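You operate a simulated robot arm through the tools that you are given. There is no shell and no other tool.

Carry out the task below with a simulated robot arm. There is one attempt and no reset: what you move stays moved.

Task
Push the small box from the end of the packing table across on to the lift cart.
Fine: First pump the deck up level with the table. Then push the box straight across till it has cleared the table by about a hand's width, then turn the lowering knob to DOWN till the deck is down, and last back to HOLD. Where these are worked on the way, their far stop is far enough and under half their travel is too little: cart deck, lowering knob.
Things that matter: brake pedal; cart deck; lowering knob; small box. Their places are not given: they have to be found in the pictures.

It is judged by the outcome, as a careful person would: the job done as asked, and still so three seconds after it is handed in. It fails if anything else is knocked over, pushed out of place, dropped, spilled or broken.

Robot
A 7-joint arm with a two-finger parallel gripper, fixed in place. Base frame: the origin is on the floor under the middle of its stand, x ahead of it, y to its left, z up; the work surface is at about z = 620. Readings come in mm, degrees, newtons and seconds.
It reaches about 1479 mm from its shoulder. Its first joint turns from -166.0 to 166.0 degrees. Payload 4.4 kg.
The tool frame sits at the grasp point between the pads (the TCP): z along the fingers, y along the line on which they close. The tips reach 23 mm beyond it. The gripper opens to 94 mm. The fingers are 38 mm wide and 10 mm thick; the gripper's body (54 by 96 mm) begins 39 mm behind the TCP.
Orientation is that of the tool frame in the base frame, as a unit quaternion [x, y, z, w]. With the fingers straight down and closing along the base's y, the tool's x points along the base's -x, its y along +y and its z along -z.

Tools
- The arm moves only by the tool jog_arm. Its argument "steps" is a list of rows, each a list of 3 entries, a list of its own where there are three numbers: the shift along the base's x, y, z in units of 40 mm (1.0 is 40 mm), then the turn, a rotation vector about the base's x, y, z in units of 6 degrees (1.0 is 6 degrees), then the gripper command, from -1 (fully open) to 1 (shut), values between in proportion. In form: [[[dx, dy, dz], [rx, ry, rz], jaw], ...]. A call has 1 to 20 rows; each row shifts and turns the commanded pose from where the row before left it. A call with a number of a shift or a turn outside -1 to 1 is refused whole. A row lasts 0.2 s, in which the tool goes at most 50 mm and 8.6 degrees; a call with a longer step from one row to the next is refused whole, and so is a gripper value outside its range. A pose out of reach is approached as far as the arm can. The call stops where the force on the tool passes 90 N (or 10 N more than at its start, if that is more) or the arm is blocked; 0.2 s more then pass. The fingers move at their own pace (about 72 mm/s each) and stop on an object; they squeeze with about 38 N. The grip force told is the motor's: it shows also when the fingers shut on nothing. Time passes only in rows, and 0.2 s behind the last, so rows that do not move let the fingers close. It gives the time, the measured TCP pose, the force on the tool (base axes), the opening and the grip force at its end, in the units of the frame above (readings bear some noise), with the torque about the TCP (base axes, N m) and any sound that the robot's microphone picked up, and new pictures: "show" is both (left out), scene, wrist or none.
- Cameras (640 x 400 px; columns grow to the right, rows downward): "scene" is fixed at [399.3, 500.6, 1544]; the picture's right is [-0.62, -0.78, 0.00], its down [-0.58, 0.46, -0.67] and it looks along [0.52, -0.41, -0.74] (base axes); focal length 214 px, centre (320, 200). "wrist" rides on the gripper at [86, 16, -74] in the tool frame; the picture's right is [-0.18, 0.98, 0.00], its down [-0.58, -0.11, -0.81] and it looks along [-0.79, -0.15, 0.59] (tool axes); focal length 243 px, centre (320, 200).
- probe_pixels(camera, pixels): for up to 12 pixels [column, row] of the newest picture of that camera ("zoom" is the newest enlarged one), the place [x, y, z] in the base frame of the surface seen there, good to about 2 mm. It takes no simulated time.
- enlarge(camera, box): a new picture of the part [left, top, right, bottom] of that camera's present view, enlarged. It takes no simulated time.
- finish_job(): hands the job in; it is judged then, once.

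Unless the task says otherwise, let go and move clear before handing in.

The tools are called after ">>>" by a JSON object that holds its "method" and its "body". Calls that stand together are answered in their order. jog_arm: Moves the arm, as the interface text tells. Its arguments: {"type":"object","properties":{"steps":{"type":"array","items":{"type":"array"}},"show":{"type":"string","enum":["both","scene","wrist","none"]}},"required":["steps"]} The other tools are called the same way: probe_pixels (camera, pixels) gives the place of the surface under pixels of a picture; enlarge (camera, box) takes an enlarged picture of a part of a camera's view; finish_job () hands the job in.

At the start:

```text
clock: 0.0
tool_pos: [747.2, 372.5, 1295.8]
tcp_rot: [0.0, 1.0, 0.0, 0.0]
ft_force: [0.0, 0.0, -0.3]
wrist_torque: [0.02, -0.02, 0.01]
grip_width: 94.1
grasp_force: 0.0
```

scene: 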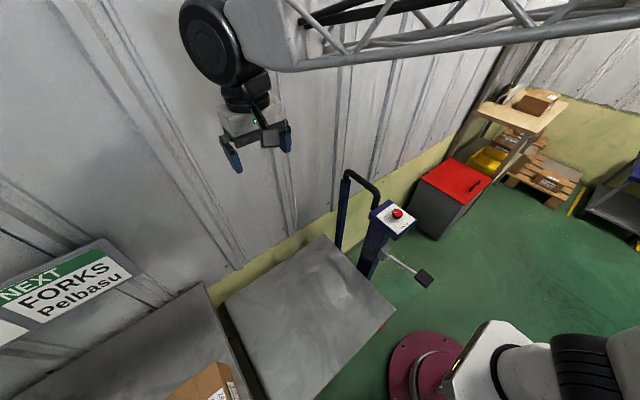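
wrist: 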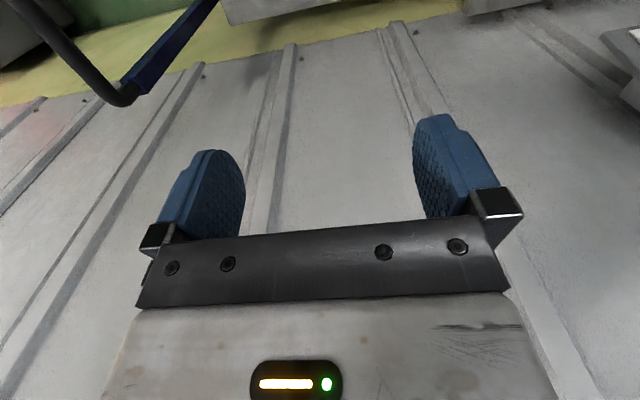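

The scene shows a table at lower left with the small box near (205,385), the lift cart deck around (310,310), and a column with a red knob at (397,212) and a pedal near (420,278). I'll enlarge these and probe key points.

>>> {"method": "enlarge", "body": {"camera": "scene", "box": [300, 160, 460, 300]}}

>>> {"method": "probe_pixels", "body": {"camera": "scene", "pixels": [[205, 385], [325, 237], [395, 310], [227, 300], [318, 398], [200, 285], [255, 395], [397, 212], [423, 278], [400, 262], [385, 210], [350, 175]]}}

>>> {"method": "enlarge", "body": {"camera": "scene", "box": [140, 260, 420, 400]}}

```text
2.86 times, centred on (380, 230) of scene
```

zoom: 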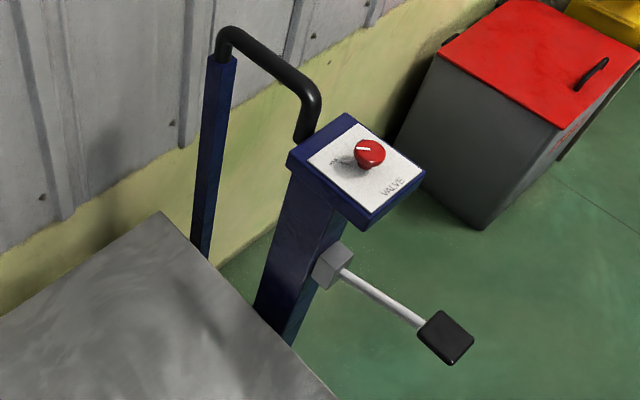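

```text
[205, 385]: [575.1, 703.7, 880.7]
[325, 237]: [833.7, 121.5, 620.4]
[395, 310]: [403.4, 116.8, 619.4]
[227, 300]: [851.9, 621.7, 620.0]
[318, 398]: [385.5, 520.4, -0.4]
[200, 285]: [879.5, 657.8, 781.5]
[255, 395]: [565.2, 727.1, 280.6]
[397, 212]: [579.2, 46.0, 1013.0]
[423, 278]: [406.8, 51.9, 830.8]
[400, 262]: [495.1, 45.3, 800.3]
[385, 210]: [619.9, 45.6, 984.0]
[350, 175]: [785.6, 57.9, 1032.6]
```

```text
2.29 times, centred on (280, 330) of scene
```

zoom: 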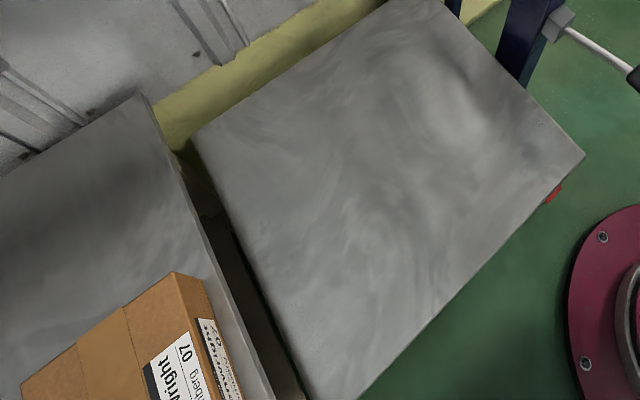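

The deck is at z≈620 (x 385–850, y 117–622) and the table top at z≈781 beginning about y≈658; the pump lever ends in a black pad near (407,52,831). A red item shows below the deck's corner near scene (382,327); I'll look closer at it and the knob labels.

>>> {"method": "enlarge", "body": {"camera": "scene", "box": [360, 300, 420, 340]}}

>>> {"method": "enlarge", "body": {"camera": "scene", "box": [365, 190, 435, 235]}}

>>> {"method": "probe_pixels", "body": {"camera": "scene", "pixels": [[381, 328], [384, 325], [379, 331], [398, 208], [392, 212], [380, 205], [410, 222], [414, 214], [386, 252], [416, 271], [431, 279], [421, 286]]}}

```text
10.00 times, centred on (390, 320) of scene
```

zoom: 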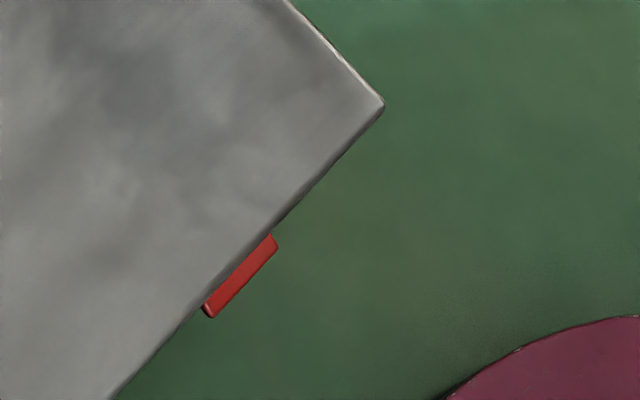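

```text
8.89 times, centred on (400, 212) of scene
```

zoom: 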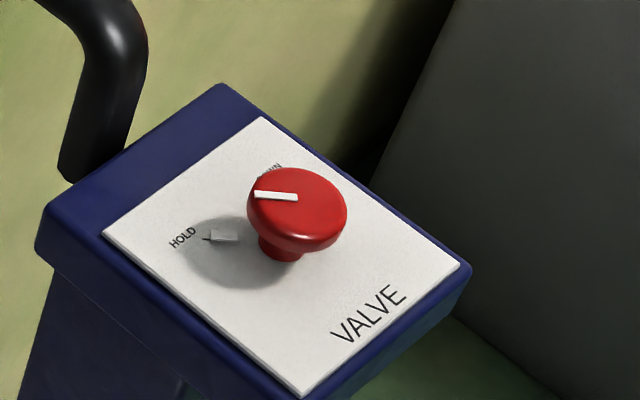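

```text
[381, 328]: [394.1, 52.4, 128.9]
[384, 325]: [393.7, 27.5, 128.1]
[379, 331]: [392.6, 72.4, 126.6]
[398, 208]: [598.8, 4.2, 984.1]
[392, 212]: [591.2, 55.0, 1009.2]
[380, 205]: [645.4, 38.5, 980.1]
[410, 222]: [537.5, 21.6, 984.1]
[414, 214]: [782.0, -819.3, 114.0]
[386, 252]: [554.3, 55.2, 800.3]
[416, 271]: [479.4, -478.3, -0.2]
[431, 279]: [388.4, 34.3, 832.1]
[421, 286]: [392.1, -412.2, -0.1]
```

The knob's white mark points toward HOLD now, and a red brake pedal sits low at about (393, 50, 128). I'll probe the knob's geometry precisely in this last zoom.

>>> {"method": "probe_pixels", "body": {"camera": "zoom", "pixels": [[182, 237], [270, 172], [368, 315], [258, 195], [296, 197], [300, 205], [335, 200], [300, 245], [285, 175], [230, 237], [205, 238], [280, 255]]}}

>>> {"method": "enlarge", "body": {"camera": "scene", "box": [370, 235, 440, 295]}}

>>> {"method": "enlarge", "body": {"camera": "scene", "box": [160, 350, 240, 400]}}

```text
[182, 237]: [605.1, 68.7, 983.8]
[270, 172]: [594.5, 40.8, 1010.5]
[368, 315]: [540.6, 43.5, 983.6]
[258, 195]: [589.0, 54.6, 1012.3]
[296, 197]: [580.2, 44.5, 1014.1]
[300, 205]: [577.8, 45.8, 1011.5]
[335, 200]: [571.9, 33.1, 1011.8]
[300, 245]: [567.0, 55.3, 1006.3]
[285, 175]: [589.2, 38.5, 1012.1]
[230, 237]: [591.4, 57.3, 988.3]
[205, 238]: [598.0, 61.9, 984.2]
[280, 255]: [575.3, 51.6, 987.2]
```

```text
6.67 times, centred on (405, 265) of scene
```

zoom: 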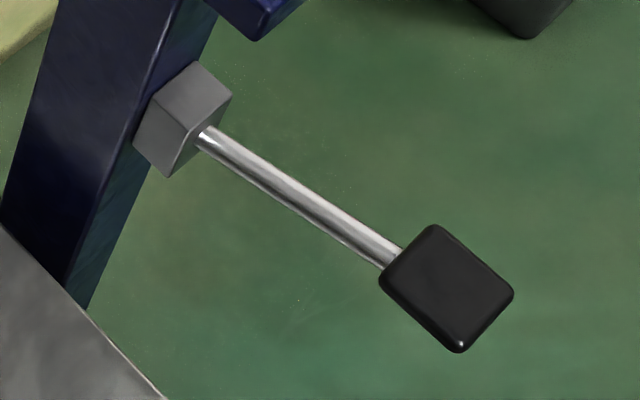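

```text
8.00 times, centred on (200, 375) of scene
```

zoom: 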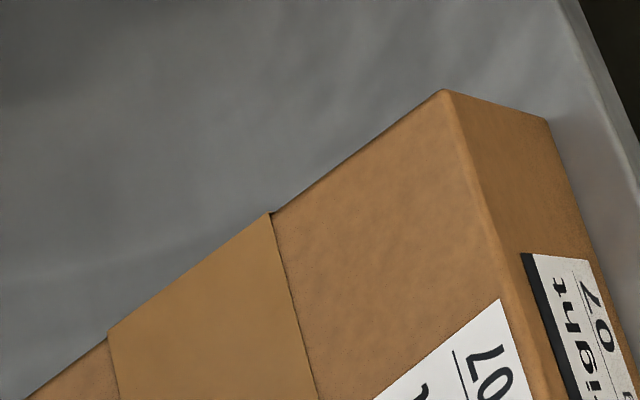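

Next I'll probe the box's visible corners in this zoom, and then the lever from the scene view.

>>> {"method": "probe_pixels", "body": {"camera": "zoom", "pixels": [[443, 94], [545, 122], [272, 215], [500, 280], [32, 396], [560, 399], [600, 100], [580, 20], [300, 50], [520, 170], [545, 380], [320, 390]]}}

>>> {"method": "probe_pixels", "body": {"camera": "scene", "pixels": [[405, 256], [411, 260], [417, 266], [419, 268], [423, 272], [427, 278], [425, 284], [397, 251], [391, 253], [392, 247], [398, 246], [394, 258]]}}

```text
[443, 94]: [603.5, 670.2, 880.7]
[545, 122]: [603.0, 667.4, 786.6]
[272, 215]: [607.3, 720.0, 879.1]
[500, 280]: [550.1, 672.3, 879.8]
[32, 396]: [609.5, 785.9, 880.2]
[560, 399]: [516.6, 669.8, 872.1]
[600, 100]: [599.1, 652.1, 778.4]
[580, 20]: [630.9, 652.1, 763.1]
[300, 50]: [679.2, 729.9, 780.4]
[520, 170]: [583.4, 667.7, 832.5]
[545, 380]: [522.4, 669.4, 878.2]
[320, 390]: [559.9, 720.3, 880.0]
```

```text
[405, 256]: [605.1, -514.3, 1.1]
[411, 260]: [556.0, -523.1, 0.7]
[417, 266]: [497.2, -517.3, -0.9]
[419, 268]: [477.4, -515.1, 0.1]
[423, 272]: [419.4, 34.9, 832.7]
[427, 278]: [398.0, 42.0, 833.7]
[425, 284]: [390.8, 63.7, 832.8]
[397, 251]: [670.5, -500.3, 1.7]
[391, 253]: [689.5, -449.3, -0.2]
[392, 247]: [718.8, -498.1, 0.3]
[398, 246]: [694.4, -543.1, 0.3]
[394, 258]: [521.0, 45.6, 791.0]
```

The table edge is at y≈652 and z≈781, and the box top is at z≈880 with its front face at y≈669. Next I'll probe the robot's stand and surroundings, then swing the wrist camera around to see the box's far end.

>>> {"method": "probe_pixels", "body": {"camera": "scene", "pixels": [[405, 345], [440, 370], [490, 350], [580, 370], [395, 380], [440, 345], [300, 60], [210, 50], [60, 290], [10, 330], [420, 390], [540, 350]]}}

>>> {"method": "jog_arm", "body": {"steps": [[[-0.2, 0.1, -0.16], [0, 0, 1], -1], [[-0.2, 0.1, -0.16], [0, 0, 1], -1], [[-0.2, 0.1, -0.16], [0, 0, 1], -1], [[-0.2, 0.1, -0.16], [0, 0, 1], -1], [[-0.2, 0.1, -0.16], [0, 0, 1], -1], [[-0.2, 0.1, -0.16], [0, 0, 1], -1], [[-0.2, 0.1, -0.16], [0, 0, 1], -1], [[-0.2, 0.1, -0.16], [0, 0, 1], -1], [[-0.2, 0.1, -0.16], [0, 0, 1], -1], [[-0.2, 0.1, -0.16], [0, 0, 1], -1], [[-0.2, 0.1, -0.16], [0, 0, 1], -1], [[-0.2, 0.1, -0.16], [0, 0, 1], -1], [[-0.2, 0.1, -0.16], [0, 0, 1], -1], [[-0.2, 0.1, -0.16], [0, 0, 1], -1], [[-0.2, 0.1, -0.16], [0, 0, 1], -1]]}}

```text
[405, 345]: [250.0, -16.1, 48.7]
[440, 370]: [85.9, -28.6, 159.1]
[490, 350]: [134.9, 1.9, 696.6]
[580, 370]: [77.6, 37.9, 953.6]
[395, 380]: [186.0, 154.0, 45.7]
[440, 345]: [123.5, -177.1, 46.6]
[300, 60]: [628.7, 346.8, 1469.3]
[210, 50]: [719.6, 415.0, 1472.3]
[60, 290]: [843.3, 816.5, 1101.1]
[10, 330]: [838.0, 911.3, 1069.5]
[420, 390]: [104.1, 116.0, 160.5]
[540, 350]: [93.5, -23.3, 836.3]
```

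```text
clock: 3.2
tool_pos: [628.1, 433.4, 1199.7]
tcp_rot: [0.708, -0.707, 0.0, 0.0]
ft_force: [-0.1, 0.1, 0.1]
wrist_torque: [0.02, -0.06, 0.0]
grip_width: 93.9
grasp_force: 0.0
```

scene: 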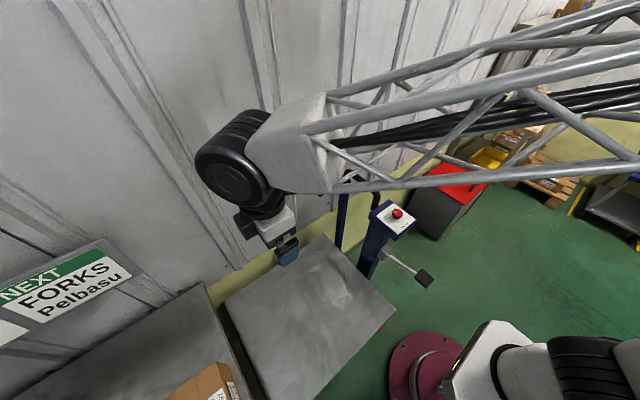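
wrist: 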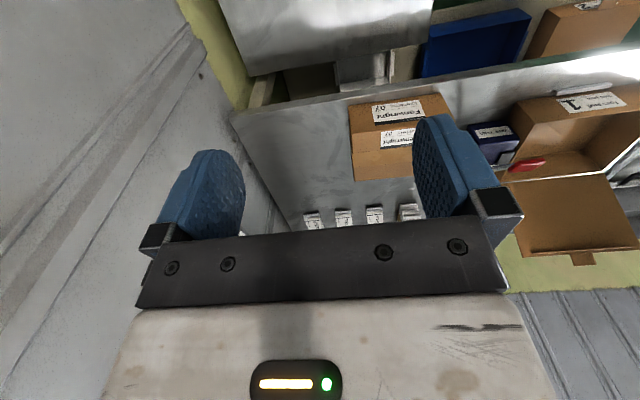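

The wrist view (upside-down) shows the box at about (395,135), with other objects on the table around it. I'll enlarge and probe the box corners and neighbouring items.

>>> {"method": "enlarge", "body": {"camera": "wrist", "box": [220, 60, 520, 240]}}

>>> {"method": "probe_pixels", "body": {"camera": "wrist", "pixels": [[352, 108], [355, 178], [410, 178], [350, 104], [445, 97], [452, 112], [312, 218], [343, 216], [375, 213], [407, 210], [490, 135], [525, 165]]}}

```text
2.13 times, centred on (370, 150) of wrist
```

zoom: 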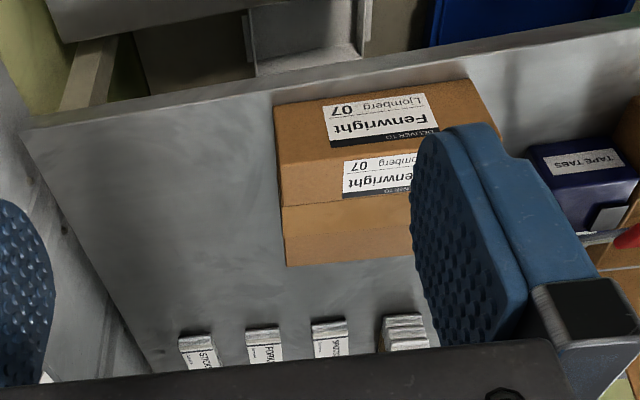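

```text
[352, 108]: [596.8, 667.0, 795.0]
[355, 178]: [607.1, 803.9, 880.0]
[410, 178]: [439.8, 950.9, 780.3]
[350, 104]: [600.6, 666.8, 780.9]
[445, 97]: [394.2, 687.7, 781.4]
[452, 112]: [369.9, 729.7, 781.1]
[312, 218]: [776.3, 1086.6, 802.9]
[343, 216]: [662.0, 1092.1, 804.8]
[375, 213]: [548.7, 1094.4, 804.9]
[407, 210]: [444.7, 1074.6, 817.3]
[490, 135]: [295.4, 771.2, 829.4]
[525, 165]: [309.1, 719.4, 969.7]
```

The box spans y 667–~806, top 880, with clear table behind it up to small items at y≈1075+. I'll shift over to see its whole outline.

>>> {"method": "jog_arm", "body": {"steps": [[[-0.7, 0.3, 0], [0, 0, 0], -1], [[-0.7, 0.3, 0], [0, 0, 0], -1], [[-0.7, 0.3, 0], [0, 0, 0], -1], [[-0.7, 0.3, 0], [0, 0, 0], -1]], "show": "wrist"}}

>>> {"method": "enlarge", "body": {"camera": "wrist", "box": [200, 60, 460, 240]}}

```text
clock: 4.2
tool_pos: [515.2, 480.7, 1198.3]
tcp_rot: [-0.707, 0.707, 0.0, 0.0]
ft_force: [-1.8, 0.7, 0.2]
wrist_torque: [-0.01, 0.02, 0.01]
grip_width: 94.3
grasp_force: 0.1
```

wrist: 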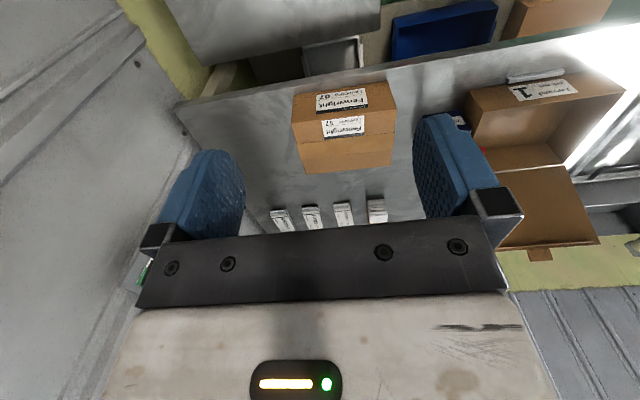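

```text
2.22 times, centred on (330, 150) of wrist
```

zoom: 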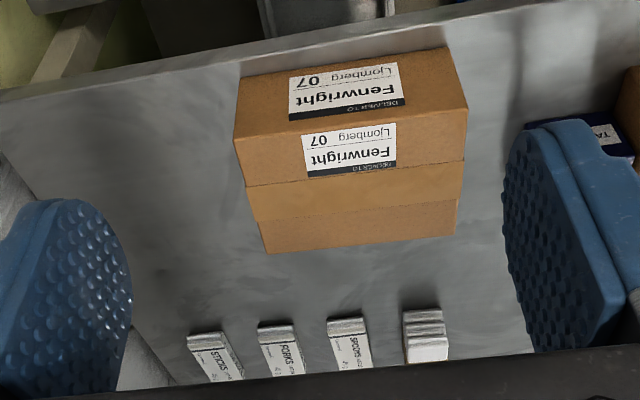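

>>> {"method": "probe_pixels", "body": {"camera": "zoom", "pixels": [[267, 251], [455, 234], [236, 140], [466, 108], [447, 50], [241, 80], [260, 215], [460, 170], [210, 340], [425, 340], [560, 110], [630, 110]]}}

>>> {"method": "probe_pixels", "body": {"camera": "wrist", "pixels": [[470, 110], [480, 130], [300, 40], [440, 30], [330, 60], [200, 100], [480, 55], [380, 70], [470, 95], [540, 30], [520, 160], [260, 70]]}}

```text
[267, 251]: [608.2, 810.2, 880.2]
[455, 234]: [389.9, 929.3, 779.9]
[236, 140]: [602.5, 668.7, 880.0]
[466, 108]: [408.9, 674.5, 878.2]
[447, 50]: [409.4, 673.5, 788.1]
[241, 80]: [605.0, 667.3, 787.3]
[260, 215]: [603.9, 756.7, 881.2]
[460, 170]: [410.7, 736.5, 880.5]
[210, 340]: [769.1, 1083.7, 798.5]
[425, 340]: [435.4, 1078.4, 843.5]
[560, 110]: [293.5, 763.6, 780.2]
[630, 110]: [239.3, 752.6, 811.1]
```

```text
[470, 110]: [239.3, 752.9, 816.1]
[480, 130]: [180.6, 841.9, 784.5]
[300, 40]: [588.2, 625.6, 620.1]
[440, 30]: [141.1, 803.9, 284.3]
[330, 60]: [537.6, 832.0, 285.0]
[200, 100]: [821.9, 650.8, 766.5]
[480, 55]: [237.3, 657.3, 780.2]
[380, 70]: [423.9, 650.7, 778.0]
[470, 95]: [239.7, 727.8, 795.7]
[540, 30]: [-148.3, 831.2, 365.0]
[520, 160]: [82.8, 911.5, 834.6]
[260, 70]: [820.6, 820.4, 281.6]
```

The box is x 409–605, y 667–810, nearly square to the table. Now I'll swing the camera to look along −y at the knob, lever and brake pedal.

>>> {"method": "jog_arm", "body": {"steps": [[[0.1, -0.4, 0], [0, 0, -1], -1], [[0.1, -0.4, 0], [0, 0, -1], -1], [[0.1, -0.4, 0], [0, 0, -1], -1], [[0.1, -0.4, 0], [0, 0, -1], -1], [[0.1, -0.4, 0], [0, 0, -1], -1], [[0.1, -0.4, 0], [0, 0, -1], -1], [[0.1, -0.4, 0], [0, 0, -1], -1], [[0.1, -0.4, 0], [0, 0, -1], -1], [[0.1, -0.4, 0], [0, 0, -1], -1], [[0.1, -0.4, 0], [0, 0, -1], -1], [[0, 0, 0], [0, 0, -1], -1], [[0, 0, 0], [0, 0, -1], -1], [[0, 0, 0], [0, 0, -1], -1], [[0, 0, 0], [0, 0, -1], -1], [[0, 0, 0], [0, 0, -1], -1]], "show": "none"}}

>>> {"method": "jog_arm", "body": {"steps": [[[0, -0.13, 0], [0, 0, -1], -1], [[0, -0.13, 0], [0, 0, -1], -1], [[0, -0.13, 0], [0, 0, -1], -1], [[0, -0.13, 0], [0, 0, -1], -1], [[0, -0.13, 0], [0, 0, -1], -1], [[0, -0.13, 0], [0, 0, -1], -1], [[0, -0.13, 0], [0, 0, -1], -1], [[0, -0.13, 0], [0, 0, -1], -1], [[0, -0.13, 0], [0, 0, -1], -1], [[0, -0.13, 0], [0, 0, -1], -1], [[0, -0.13, 0], [0, 0, -1], -1], [[0, -0.13, 0], [0, 0, -1], -1], [[0, -0.13, 0], [0, 0, -1], -1], [[0, -0.13, 0], [0, 0, -1], -1], [[0, -0.13, 0], [0, 0, -1], -1]]}}

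```text
clock: 7.4
tool_pos: [555.8, 321.5, 1199.8]
tcp_rot: [0.001, 1.0, -0.001, 0.0]
ft_force: [-0.1, 0.0, 0.4]
wrist_torque: [0.01, 0.01, -0.04]
grip_width: 94.0
grasp_force: 0.0
```

```text
clock: 10.6
tool_pos: [553.5, 243.4, 1199.2]
tcp_rot: [0.708, 0.706, 0.0, 0.0]
ft_force: [-0.3, -0.3, -0.1]
wrist_torque: [-0.04, 0.0, -0.01]
grip_width: 94.0
grasp_force: 0.1
```

scene: 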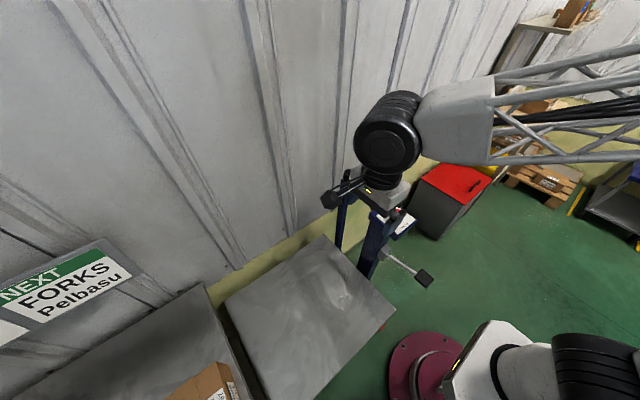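
wrist: 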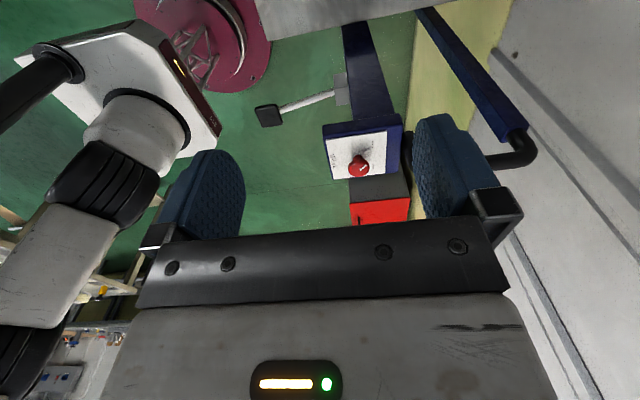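

>>> {"method": "enlarge", "body": {"camera": "wrist", "box": [310, 110, 410, 190]}}

>>> {"method": "enlarge", "body": {"camera": "wrist", "box": [230, 0, 390, 140]}}

```text
5.00 times, centred on (360, 150) of wrist
```

zoom: 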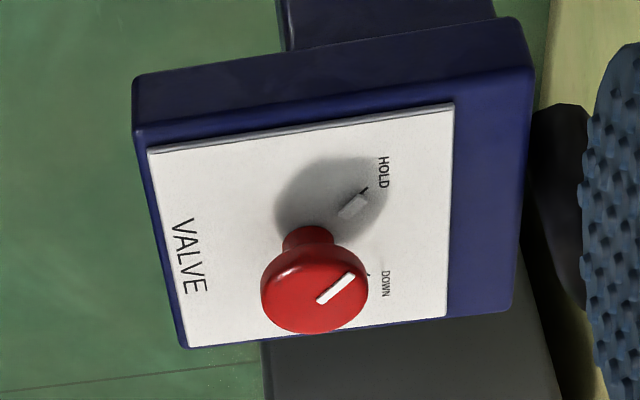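

```text
2.86 times, centred on (310, 70) of wrist
```

zoom: 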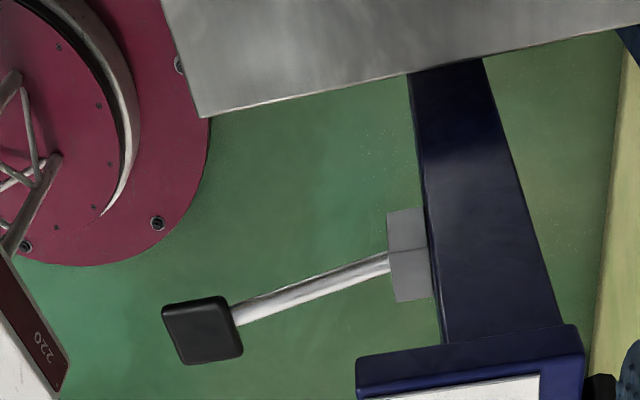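

The labels are readable now: HOLD at one tick, DOWN about a quarter turn away. I'll re-enlarge the knob to probe the tick positions.

>>> {"method": "enlarge", "body": {"camera": "wrist", "box": [310, 110, 410, 190]}}

>>> {"method": "probe_pixels", "body": {"camera": "zoom", "pixels": [[366, 189], [383, 170], [368, 275], [386, 285], [320, 300], [352, 277], [263, 290], [367, 290], [315, 330], [312, 245], [320, 205], [310, 232]]}}

>>> {"method": "probe_pixels", "body": {"camera": "wrist", "pixels": [[272, 50], [272, 40], [260, 0], [300, 32], [400, 22], [380, 28], [256, 113], [280, 122], [285, 107], [330, 95], [300, 103], [315, 99]]}}

```text
5.00 times, centred on (360, 150) of wrist
```

zoom: 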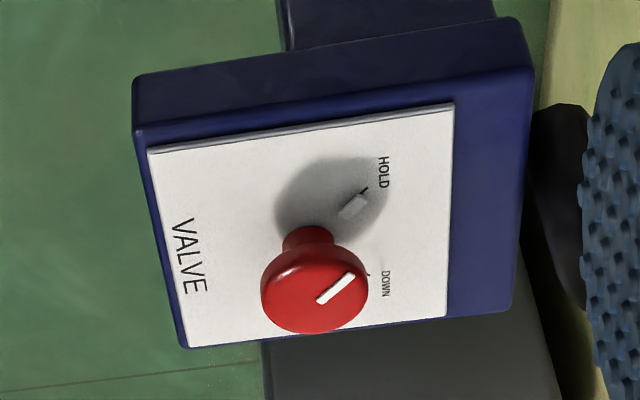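

```text
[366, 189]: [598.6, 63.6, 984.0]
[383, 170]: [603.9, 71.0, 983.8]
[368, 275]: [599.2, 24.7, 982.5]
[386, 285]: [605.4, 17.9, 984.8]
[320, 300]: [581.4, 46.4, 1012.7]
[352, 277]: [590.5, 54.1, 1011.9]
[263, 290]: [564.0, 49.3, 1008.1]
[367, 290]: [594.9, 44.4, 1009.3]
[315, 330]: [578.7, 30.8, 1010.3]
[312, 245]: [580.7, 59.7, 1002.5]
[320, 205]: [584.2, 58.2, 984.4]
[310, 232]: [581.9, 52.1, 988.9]
```

```text
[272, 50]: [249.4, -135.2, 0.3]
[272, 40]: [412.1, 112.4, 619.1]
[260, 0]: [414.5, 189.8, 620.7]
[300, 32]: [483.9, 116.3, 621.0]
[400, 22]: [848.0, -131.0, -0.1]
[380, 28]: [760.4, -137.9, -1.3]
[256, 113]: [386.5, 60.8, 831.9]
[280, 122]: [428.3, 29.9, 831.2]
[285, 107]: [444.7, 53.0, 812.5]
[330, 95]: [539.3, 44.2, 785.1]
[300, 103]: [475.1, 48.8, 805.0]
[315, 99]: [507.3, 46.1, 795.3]
```

HOLD is at +45° and DOWN at −45° around the knob axis (580,44). Next I'll lower the camera in front of the deck to look at the brake pedal.

>>> {"method": "jog_arm", "body": {"steps": [[[-0.58, 0.39, -0.7], [0, 0, 0], -1], [[-0.58, 0.39, -0.7], [0, 0, 0], -1], [[-0.58, 0.39, -0.7], [0, 0, 0], -1], [[-0.58, 0.39, -0.7], [0, 0, 0], -1], [[-0.58, 0.39, -0.7], [0, 0, 0], -1], [[-0.58, 0.39, -0.7], [0, 0, 0], -1], [[-0.58, 0.39, -0.7], [0, 0, 0], -1], [[-0.58, 0.39, -0.7], [0, 0, 0], -1], [[-0.58, 0.39, -0.7], [0, 0, 0], -1], [[-0.58, 0.39, -0.7], [0, 0, 0], -1]]}}

```text
clock: 12.8
tool_pos: [320.5, 399.8, 918.7]
tcp_rot: [0.708, 0.707, -0.001, 0.0]
ft_force: [0.5, 0.0, 0.5]
wrist_torque: [0.04, -0.04, 0.01]
grip_width: 94.1
grasp_force: 0.2
```

scene: 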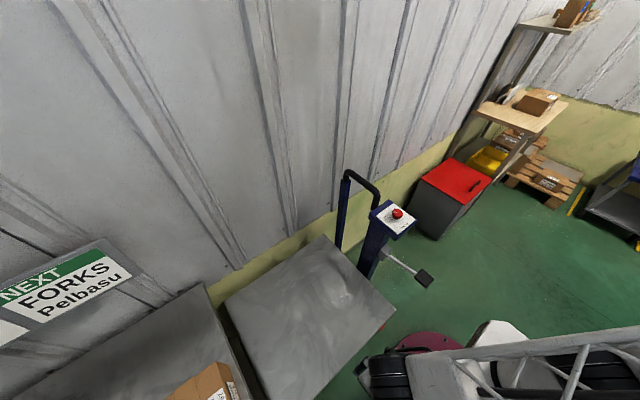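
wrist: 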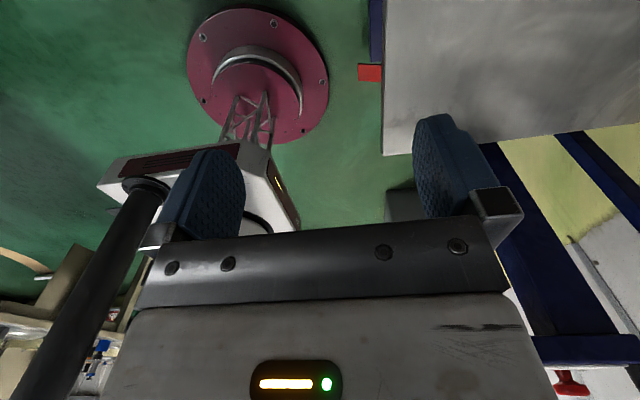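

>>> {"method": "enlarge", "body": {"camera": "wrist", "box": [330, 20, 430, 120]}}

>>> {"method": "probe_pixels", "body": {"camera": "wrist", "pixels": [[359, 66], [380, 66], [360, 80], [380, 80], [370, 73], [383, 153], [386, 30], [376, 30], [372, 50], [386, 100], [450, 60], [320, 60]]}}

```text
4.00 times, centred on (380, 70) of wrist
```

zoom: 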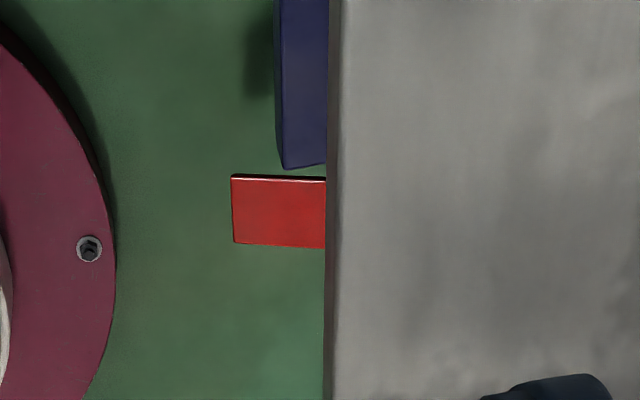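

```text
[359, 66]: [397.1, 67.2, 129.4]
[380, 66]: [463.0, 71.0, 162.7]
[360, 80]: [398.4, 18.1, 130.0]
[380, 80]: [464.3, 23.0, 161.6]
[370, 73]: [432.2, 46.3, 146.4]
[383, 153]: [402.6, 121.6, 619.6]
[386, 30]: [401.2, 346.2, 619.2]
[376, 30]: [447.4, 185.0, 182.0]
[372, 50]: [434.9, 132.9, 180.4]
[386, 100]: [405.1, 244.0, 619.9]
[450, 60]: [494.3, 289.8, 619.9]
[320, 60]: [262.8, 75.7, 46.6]
```

The brake pedal is a red plate sloping from (397, y18–68, z129) up to (464, …, z162) under the cart frame. I need a better look at how it hangs and any label, so I'll lower the camera in front of the deck edge (x≈402).

>>> {"method": "jog_arm", "body": {"steps": [[[-0.1, -0.2, -0.95], [0, 0, 0], 1], [[-0.1, -0.2, -0.95], [0, 0, 0], 1], [[-0.1, -0.2, -0.95], [0, 0, 0], 1], [[-0.1, -0.2, -0.95], [0, 0, 0], 1], [[-0.1, -0.2, -0.95], [0, 0, 0], 1], [[-0.1, -0.2, -0.95], [0, 0, 0], 1], [[-0.1, -0.2, -0.95], [0, 0, 0], 1], [[-0.1, -0.2, -0.95], [0, 0, 0], 1]]}}

>>> {"method": "enlarge", "body": {"camera": "wrist", "box": [300, 0, 460, 160]}}

```text
clock: 14.6
tool_pos: [291.2, 336.9, 615.2]
tcp_rot: [0.707, 0.708, 0.0, 0.0]
ft_force: [-0.2, 0.1, 0.7]
wrist_torque: [0.0, 0.0, 0.01]
grip_width: 0.1
grasp_force: 38.1
```

scene: 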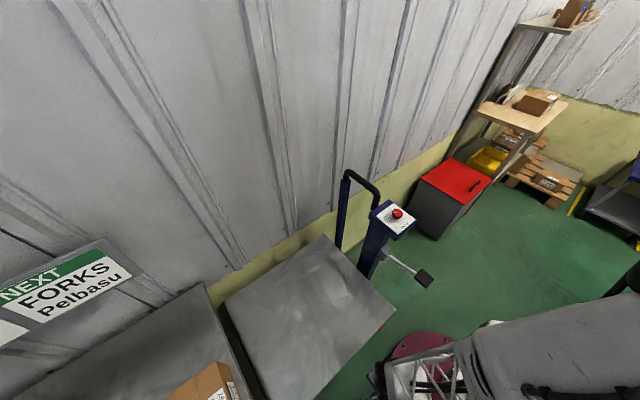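
wrist: 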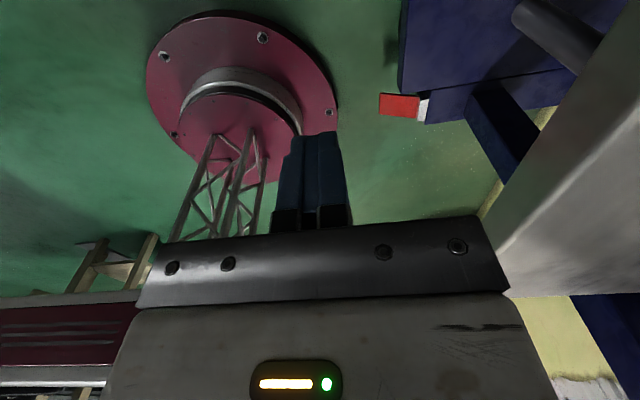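

```text
2.50 times, centred on (380, 80) of wrist
```

zoom: 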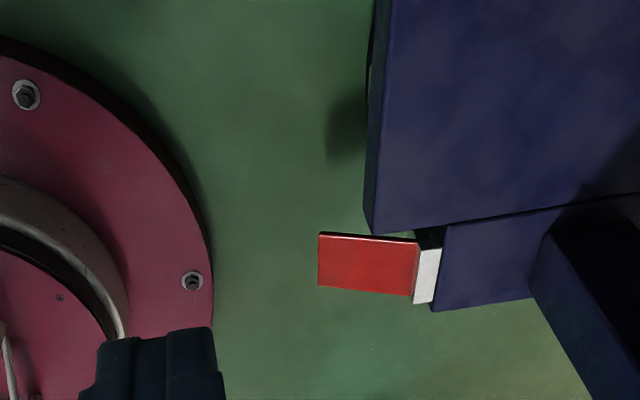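

>>> {"method": "enlarge", "body": {"camera": "wrist", "box": [370, 80, 450, 130]}}

>>> {"method": "probe_pixels", "body": {"camera": "zoom", "pixels": [[80, 130], [380, 160], [80, 270], [370, 290], [420, 200], [400, 300], [460, 180], [440, 310], [420, 130], [520, 200], [330, 60], [500, 350]]}}

```text
8.00 times, centred on (410, 105) of wrist
```

zoom: 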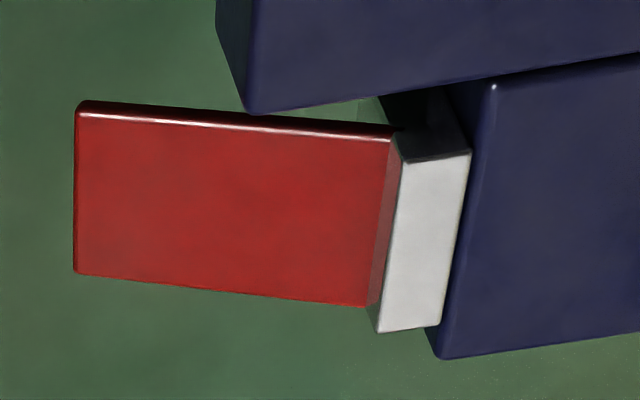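

```text
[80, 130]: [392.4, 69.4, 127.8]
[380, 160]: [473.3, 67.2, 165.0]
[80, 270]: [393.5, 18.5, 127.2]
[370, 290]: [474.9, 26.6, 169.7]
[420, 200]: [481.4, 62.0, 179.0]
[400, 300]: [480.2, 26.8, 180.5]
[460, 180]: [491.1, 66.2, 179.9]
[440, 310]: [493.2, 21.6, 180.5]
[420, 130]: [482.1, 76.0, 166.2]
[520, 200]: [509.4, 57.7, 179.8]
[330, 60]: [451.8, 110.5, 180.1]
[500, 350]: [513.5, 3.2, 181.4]
```

The plate hangs about 25° below its grey hinge block, so it looks already pressed down (brake set); I'll leave it alone and watch the deck edge for any rolling. Now I'll go up and over to the pump pad at (407, 52, 833) with the fingers shut.

>>> {"method": "jog_arm", "body": {"steps": [[[0, 0, 1], [0, 0, 1], 1], [[0, 0, 1], [0, 0, 1], 1], [[0, 0, 1], [0, 0, 1], 1], [[0, 0, 1], [0, 0, 1], 1], [[0, 0, 1], [0, 0, 1], 1], [[0, 0, 1], [0, 0, 1], 1], [[0, 0, 1], [0, 0, 1], 1], [[0, 0, 1], [0, 0, 1], 1], [[0.3, -0.9, 0], [0, 0, 1], 1], [[0.3, -0.9, 0], [0, 0, 1], 1], [[0.3, -0.9, 0], [0, 0, 1], 1], [[0.3, -0.9, 0], [0, 0, 1], 1], [[0.3, -0.9, 0], [0, 0, 1], 1], [[0.3, -0.9, 0], [0, 0, 1], 1], [[0.3, -0.9, 0], [0, 0, 1], 1]]}}

```text
clock: 17.8
tool_pos: [374.0, 83.0, 937.0]
tcp_rot: [-0.001, 1.0, 0.0, 0.0]
ft_force: [0.8, 0.4, 0.2]
wrist_torque: [-0.01, -0.01, -0.01]
grip_width: 0.0
grasp_force: 38.3
```

scene: 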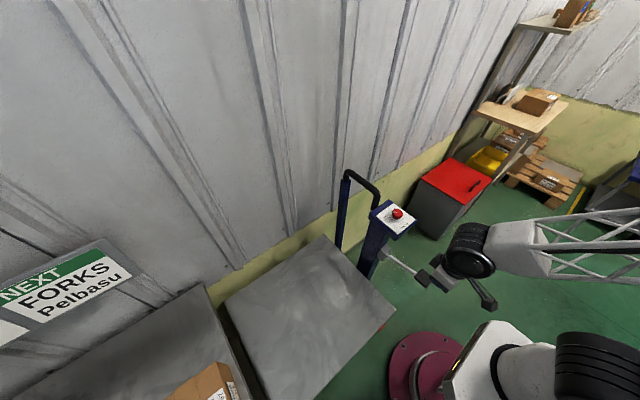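
wrist: 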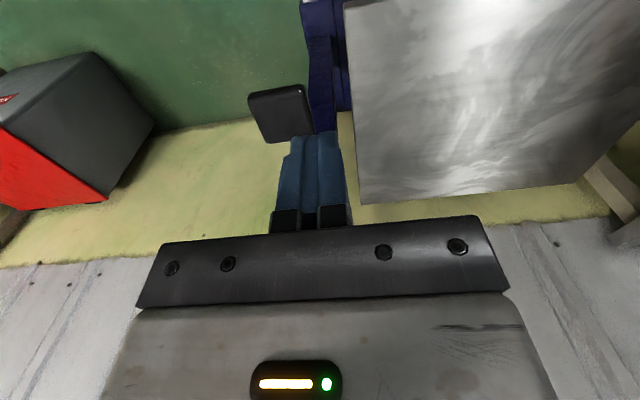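

The pad is clearly visible in the wrist view at about (282,115). I'll probe its corners for the press point.

>>> {"method": "probe_pixels", "body": {"camera": "wrist", "pixels": [[252, 98], [302, 90], [312, 130], [270, 139], [283, 115], [258, 125], [308, 100], [360, 195], [370, 200], [350, 5]]}}

>>> {"method": "enlarge", "body": {"camera": "wrist", "box": [230, 60, 370, 150]}}

```text
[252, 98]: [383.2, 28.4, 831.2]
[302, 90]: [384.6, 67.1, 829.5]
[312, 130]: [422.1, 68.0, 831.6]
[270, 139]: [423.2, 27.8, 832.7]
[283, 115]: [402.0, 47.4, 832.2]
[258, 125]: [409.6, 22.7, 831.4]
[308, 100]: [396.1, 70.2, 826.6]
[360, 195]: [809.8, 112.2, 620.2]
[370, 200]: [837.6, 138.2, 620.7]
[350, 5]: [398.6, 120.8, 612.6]
```

```text
4.44 times, centred on (300, 105) of wrist
```

zoom: 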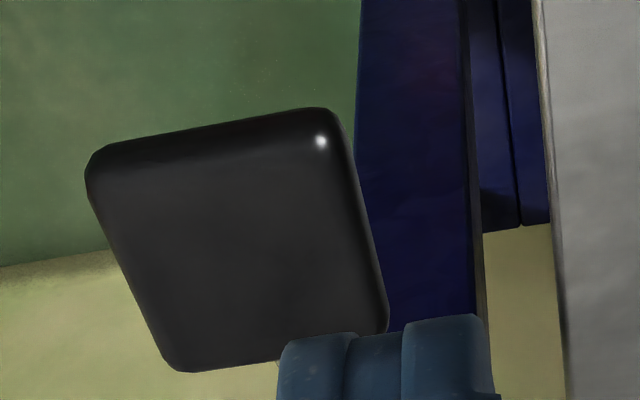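

The pad is flat on top: x 383–425, y 22–70, z≈832, so I'll press at its centre (404, 46). First I'll place the tips just above it and begin a slow press.

>>> {"method": "jog_arm", "body": {"steps": [[[0.4, -0.46, 0], [0, 0, 0], 1], [[0.35, -0.46, -0.6], [0, 0, 0], 1], [[0, 0, -0.6], [0, 0, 0], 1], [[0, 0, -0.6], [0, 0, 0], 1], [[0, 0, -0.25], [0, 0, 0], 1], [[0, 0, -0.25], [0, 0, 0], 1], [[0, 0, -0.25], [0, 0, 0], 1]]}}

```text
clock: 19.4
tool_pos: [403.7, 46.7, 833.8]
tcp_rot: [0.0, 1.0, 0.0, 0.0]
ft_force: [-1.9, 0.1, 2.6]
wrist_torque: [0.02, -0.06, -0.01]
grip_width: 0.0
grasp_force: 38.2
```

scene: 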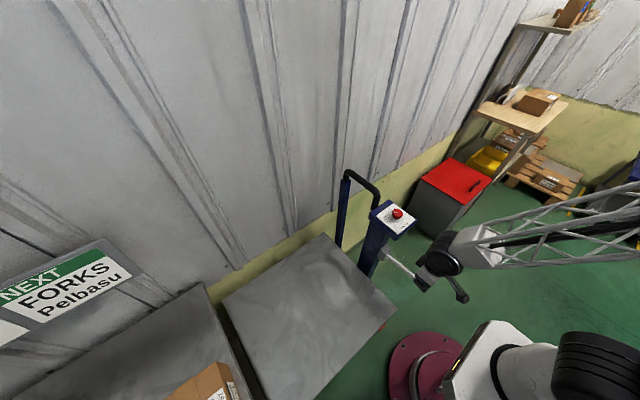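
wrist: 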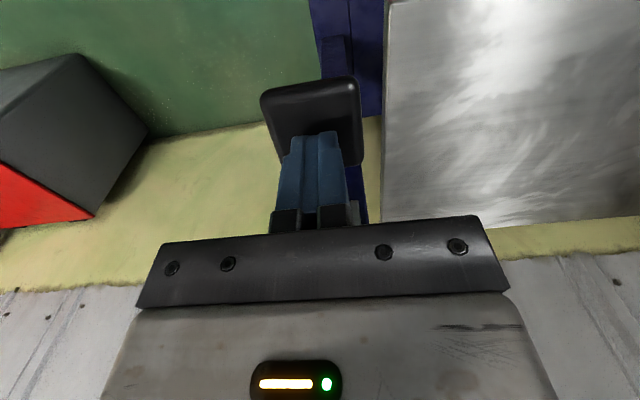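

The tips are at z≈811, so the pad has already gone down about 20 mm with little force. I'll check the deck height and lever pose.

>>> {"method": "probe_pixels", "body": {"camera": "scene", "pixels": [[325, 245], [300, 300], [390, 308], [230, 305], [380, 312], [399, 261], [405, 264]]}}

>>> {"method": "jog_arm", "body": {"steps": [[[0, 0, -0.25], [0, 0, 0], 1], [[0, 0, -0.25], [0, 0, 0], 1], [[0, 0, -0.25], [0, 0, 0], 1]]}}

```text
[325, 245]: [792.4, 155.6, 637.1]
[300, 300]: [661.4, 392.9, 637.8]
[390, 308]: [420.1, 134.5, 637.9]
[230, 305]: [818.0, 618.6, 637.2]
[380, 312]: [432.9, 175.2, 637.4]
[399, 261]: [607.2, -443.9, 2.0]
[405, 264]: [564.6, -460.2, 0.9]
```

```text
clock: 20.2
tool_pos: [404.5, 46.3, 803.6]
tcp_rot: [0.0, 1.0, 0.001, 0.001]
ft_force: [-3.2, 0.6, 3.7]
wrist_torque: [0.02, 0.01, 0.01]
grip_width: 0.0
grasp_force: 38.5
```

scene: 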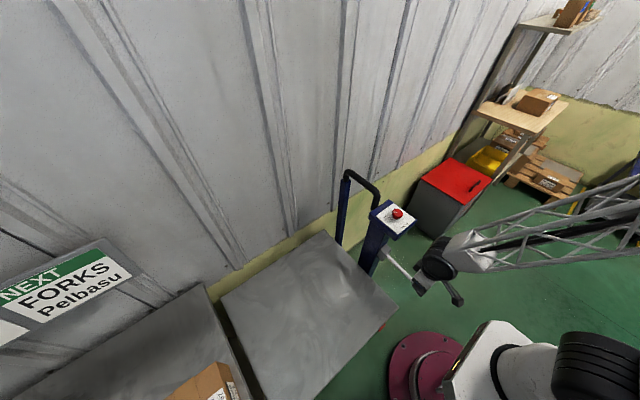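
wrist: 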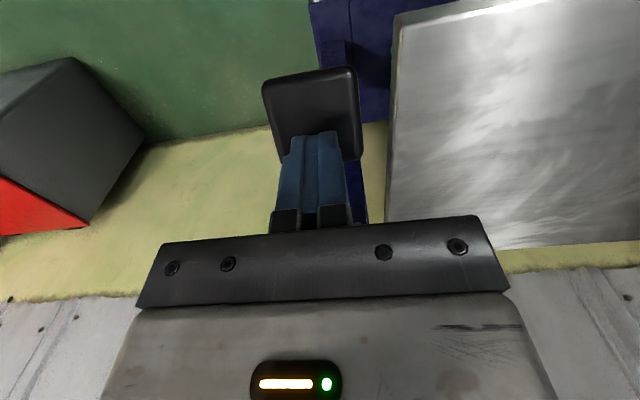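

The deck is rising as the pad goes down (620→637 for ~20 mm). Continuing the stroke while tracking the deck height.

>>> {"method": "probe_pixels", "body": {"camera": "scene", "pixels": [[325, 245], [300, 300], [390, 308], [230, 305]]}}

>>> {"method": "jog_arm", "body": {"steps": [[[0, 0, -0.25], [0, 0, 0], 1], [[0, 0, -0.25], [0, 0, 0], 1], [[0, 0, -0.25], [0, 0, 0], 1]]}}

>>> {"method": "probe_pixels", "body": {"camera": "scene", "pixels": [[325, 245], [300, 300], [390, 308], [230, 305]]}}

```text
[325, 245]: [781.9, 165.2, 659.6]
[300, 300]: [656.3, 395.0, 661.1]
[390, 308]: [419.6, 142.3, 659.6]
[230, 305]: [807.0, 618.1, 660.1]
```

```text
clock: 21.0
tool_pos: [405.6, 45.7, 774.0]
tcp_rot: [0.001, 1.0, -0.001, 0.001]
ft_force: [4.3, 0.8, 6.2]
wrist_torque: [0.01, -0.18, 0.01]
grip_width: 0.1
grasp_force: 38.1
```

scene: 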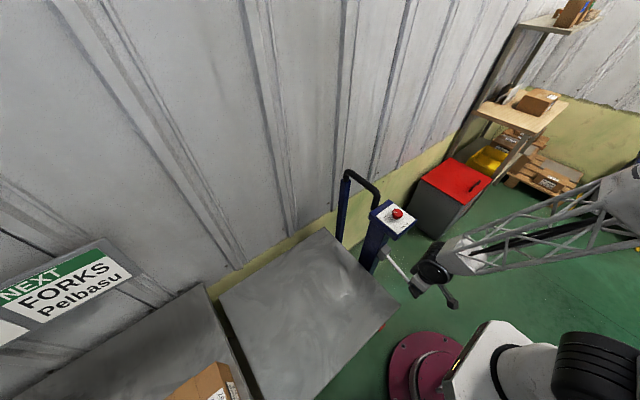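
wrist: 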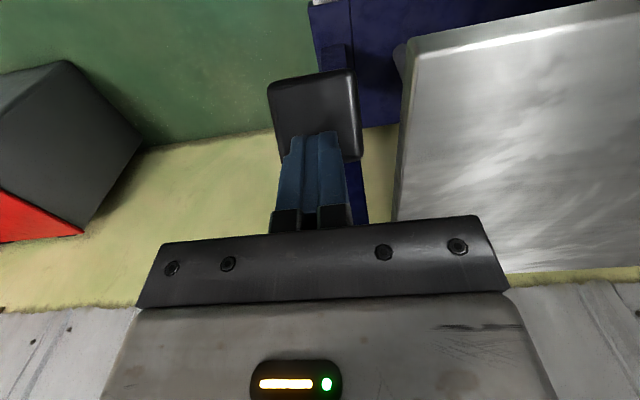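

```text
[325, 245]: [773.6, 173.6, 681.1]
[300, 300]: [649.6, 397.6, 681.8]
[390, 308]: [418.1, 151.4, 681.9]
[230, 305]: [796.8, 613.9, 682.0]
```

Deck is at 681 with the pad at ~751. I'll continue the stroke in small steps, watching for the lever's stop.

>>> {"method": "jog_arm", "body": {"steps": [[[0.03, 0, -0.2], [0, 0, 0], 1], [[0.03, 0, -0.2], [0, 0, 0], 1]], "show": "wrist"}}

>>> {"method": "probe_pixels", "body": {"camera": "scene", "pixels": [[300, 300], [390, 308]]}}

```text
clock: 21.4
tool_pos: [405.7, 47.5, 773.3]
tcp_rot: [0.0, 1.0, 0.0, 0.002]
ft_force: [-33.2, -0.4, 63.8]
wrist_torque: [0.05, -0.12, 0.05]
grip_width: 0.0
grasp_force: 38.3
stopped in row 1: the force on the tool passed its limit at 141 N (the readings are from after the stop); the commanded pose is now the measured one
```

wrist: 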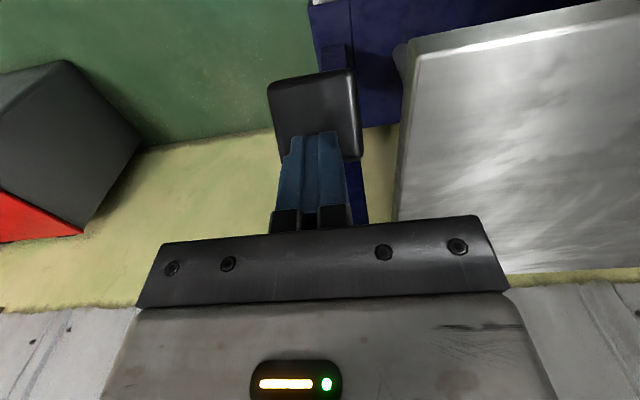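

```text
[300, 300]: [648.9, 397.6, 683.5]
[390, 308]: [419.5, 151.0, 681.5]
```

The lever is at its bottom stop (pad z≈750), with the deck at 682. I'll lift off and see whether the lever springs back.

>>> {"method": "jog_arm", "body": {"steps": [[[0, 0, 0.5], [0, 0, 0], 1], [[0, 0, 0.9], [0, 0, 0], 1], [[0, 0, 0.9], [0, 0, 0], 1], [[0, 0, 0.3], [0, 0, 0], 1], [[0, 0, 0], [0, 0, 0], 1]]}}

>>> {"method": "probe_pixels", "body": {"camera": "scene", "pixels": [[325, 245], [300, 300], [390, 308], [230, 305]]}}

```text
clock: 22.6
tool_pos: [406.1, 46.8, 876.4]
tcp_rot: [0.0, 1.0, 0.0, 0.0]
ft_force: [-0.7, -0.1, 0.2]
wrist_torque: [0.02, -0.01, 0.01]
grip_width: 0.0
grasp_force: 37.8
```

scene: 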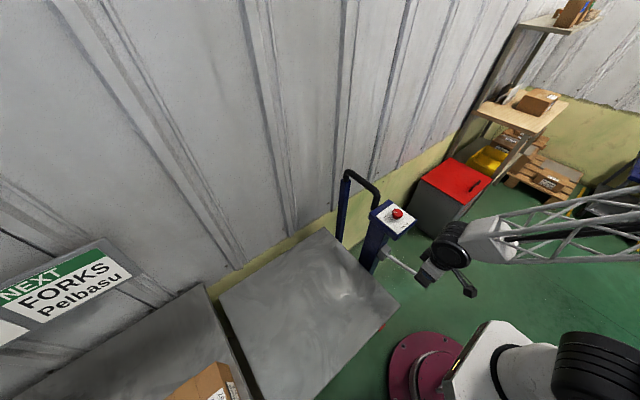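
wrist: 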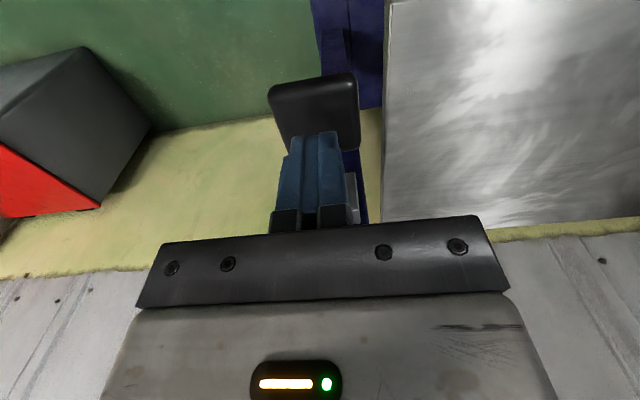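

```text
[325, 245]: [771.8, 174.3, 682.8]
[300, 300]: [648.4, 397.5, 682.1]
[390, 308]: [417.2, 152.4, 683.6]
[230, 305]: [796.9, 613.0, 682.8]
```

Deck holds at ~683 and the pad appears to have followed back up. I'll confirm the pad height and the deck corner position (no rolling).

>>> {"method": "probe_pixels", "body": {"camera": "wrist", "pixels": [[280, 100], [340, 90], [315, 95], [285, 140], [355, 135], [384, 200], [388, 20]]}}

>>> {"method": "enlarge", "body": {"camera": "scene", "box": [360, 280, 420, 330]}}

```text
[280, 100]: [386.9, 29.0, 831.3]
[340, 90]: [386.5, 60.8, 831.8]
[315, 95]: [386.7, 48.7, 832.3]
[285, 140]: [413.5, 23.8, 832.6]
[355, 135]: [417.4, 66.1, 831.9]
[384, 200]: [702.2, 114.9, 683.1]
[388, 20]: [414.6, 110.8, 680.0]
```

```text
8.00 times, centred on (390, 305) of scene
```

zoom: 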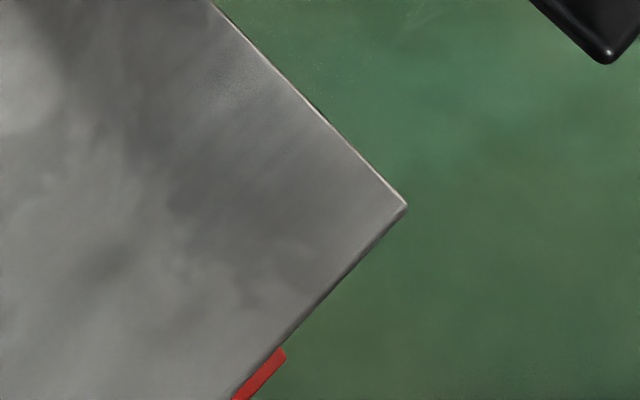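

The spring returned the pad to 832. I'll check the deck corner, then do the second full stroke (pad down to 751).

>>> {"method": "probe_pixels", "body": {"camera": "zoom", "pixels": [[398, 206], [380, 225], [370, 180]]}}

>>> {"method": "jog_arm", "body": {"steps": [[[-0.05, 0, -0.4], [0, 0, 0], 1], [[0, 0, -0.3], [0, 0, 0], 1], [[0, 0, -0.3], [0, 0, 0], 1], [[0, 0, -0.3], [0, 0, 0], 1], [[0, 0, -0.3], [0, 0, 0], 1], [[0, 0, -0.3], [0, 0, 0], 1], [[0, 0, -0.3], [0, 0, 0], 1], [[0, 0, -0.2], [0, 0, 0], 1]], "show": "scene"}}

>>> {"method": "probe_pixels", "body": {"camera": "scene", "pixels": [[325, 245], [300, 300], [390, 308], [230, 305]]}}

```text
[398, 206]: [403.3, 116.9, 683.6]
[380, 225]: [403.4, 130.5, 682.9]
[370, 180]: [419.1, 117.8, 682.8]
```

```text
clock: 24.4
tool_pos: [405.1, 45.4, 779.7]
tcp_rot: [0.0, 1.0, 0.0, 0.002]
ft_force: [3.2, -0.2, 5.4]
wrist_torque: [-0.02, -0.12, 0.03]
grip_width: 0.0
grasp_force: 38.6
```

scene: 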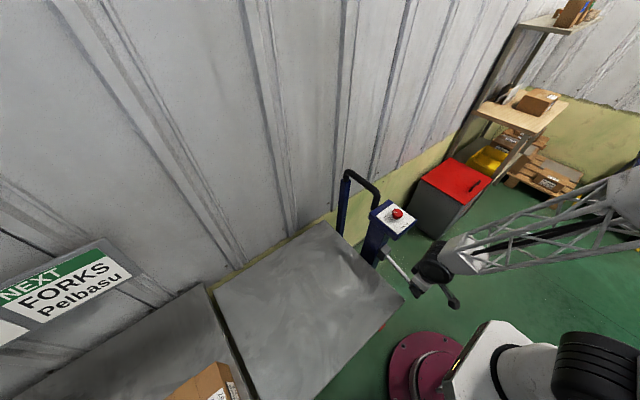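

```text
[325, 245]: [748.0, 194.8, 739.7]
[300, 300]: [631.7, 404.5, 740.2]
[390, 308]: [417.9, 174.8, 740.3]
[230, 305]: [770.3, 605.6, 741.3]
```

Deck is at 740; table is ~781. I'll let the lever up and begin a third stroke, stopping short to measure.

>>> {"method": "jog_arm", "body": {"steps": [[[0, 0, 0.5], [0, 0, 0], 1], [[0, 0, 0.9], [0, 0, 0], 1], [[0, 0, 0.9], [0, 0, 0], 1], [[0, 0, 0.1], [0, 0, 0], 1], [[0, 0, 0], [0, 0, 0], 1], [[0, 0, -0.4], [0, 0, 0], 1], [[0, 0, -0.3], [0, 0, 0], 1], [[0, 0, -0.3], [0, 0, 0], 1], [[0, 0, -0.3], [0, 0, 0], 1], [[0, 0, -0.1], [0, 0, 0], 1]], "show": "scene"}}

>>> {"method": "probe_pixels", "body": {"camera": "scene", "pixels": [[325, 245], [300, 300], [390, 308], [230, 305], [100, 370], [200, 310]]}}

```text
clock: 26.6
tool_pos: [404.8, 46.4, 819.4]
tcp_rot: [0.0, 1.0, 0.0, 0.001]
ft_force: [-3.1, -0.6, 3.1]
wrist_torque: [-0.02, 0.01, -0.03]
grip_width: 0.0
grasp_force: 38.0
```

scene: 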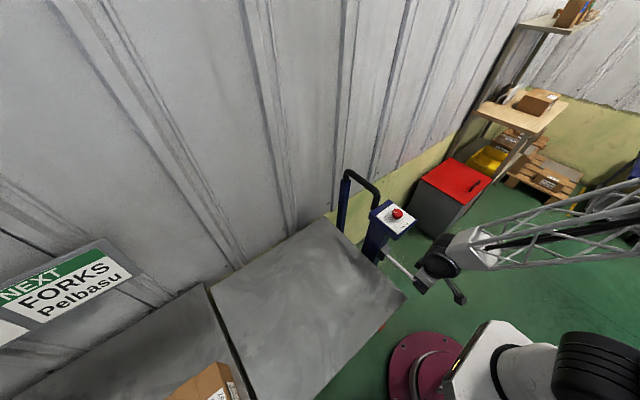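

```text
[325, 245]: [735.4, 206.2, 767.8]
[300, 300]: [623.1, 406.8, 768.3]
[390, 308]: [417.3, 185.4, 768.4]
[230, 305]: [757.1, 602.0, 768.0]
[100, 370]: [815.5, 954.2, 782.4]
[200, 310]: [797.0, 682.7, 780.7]
```

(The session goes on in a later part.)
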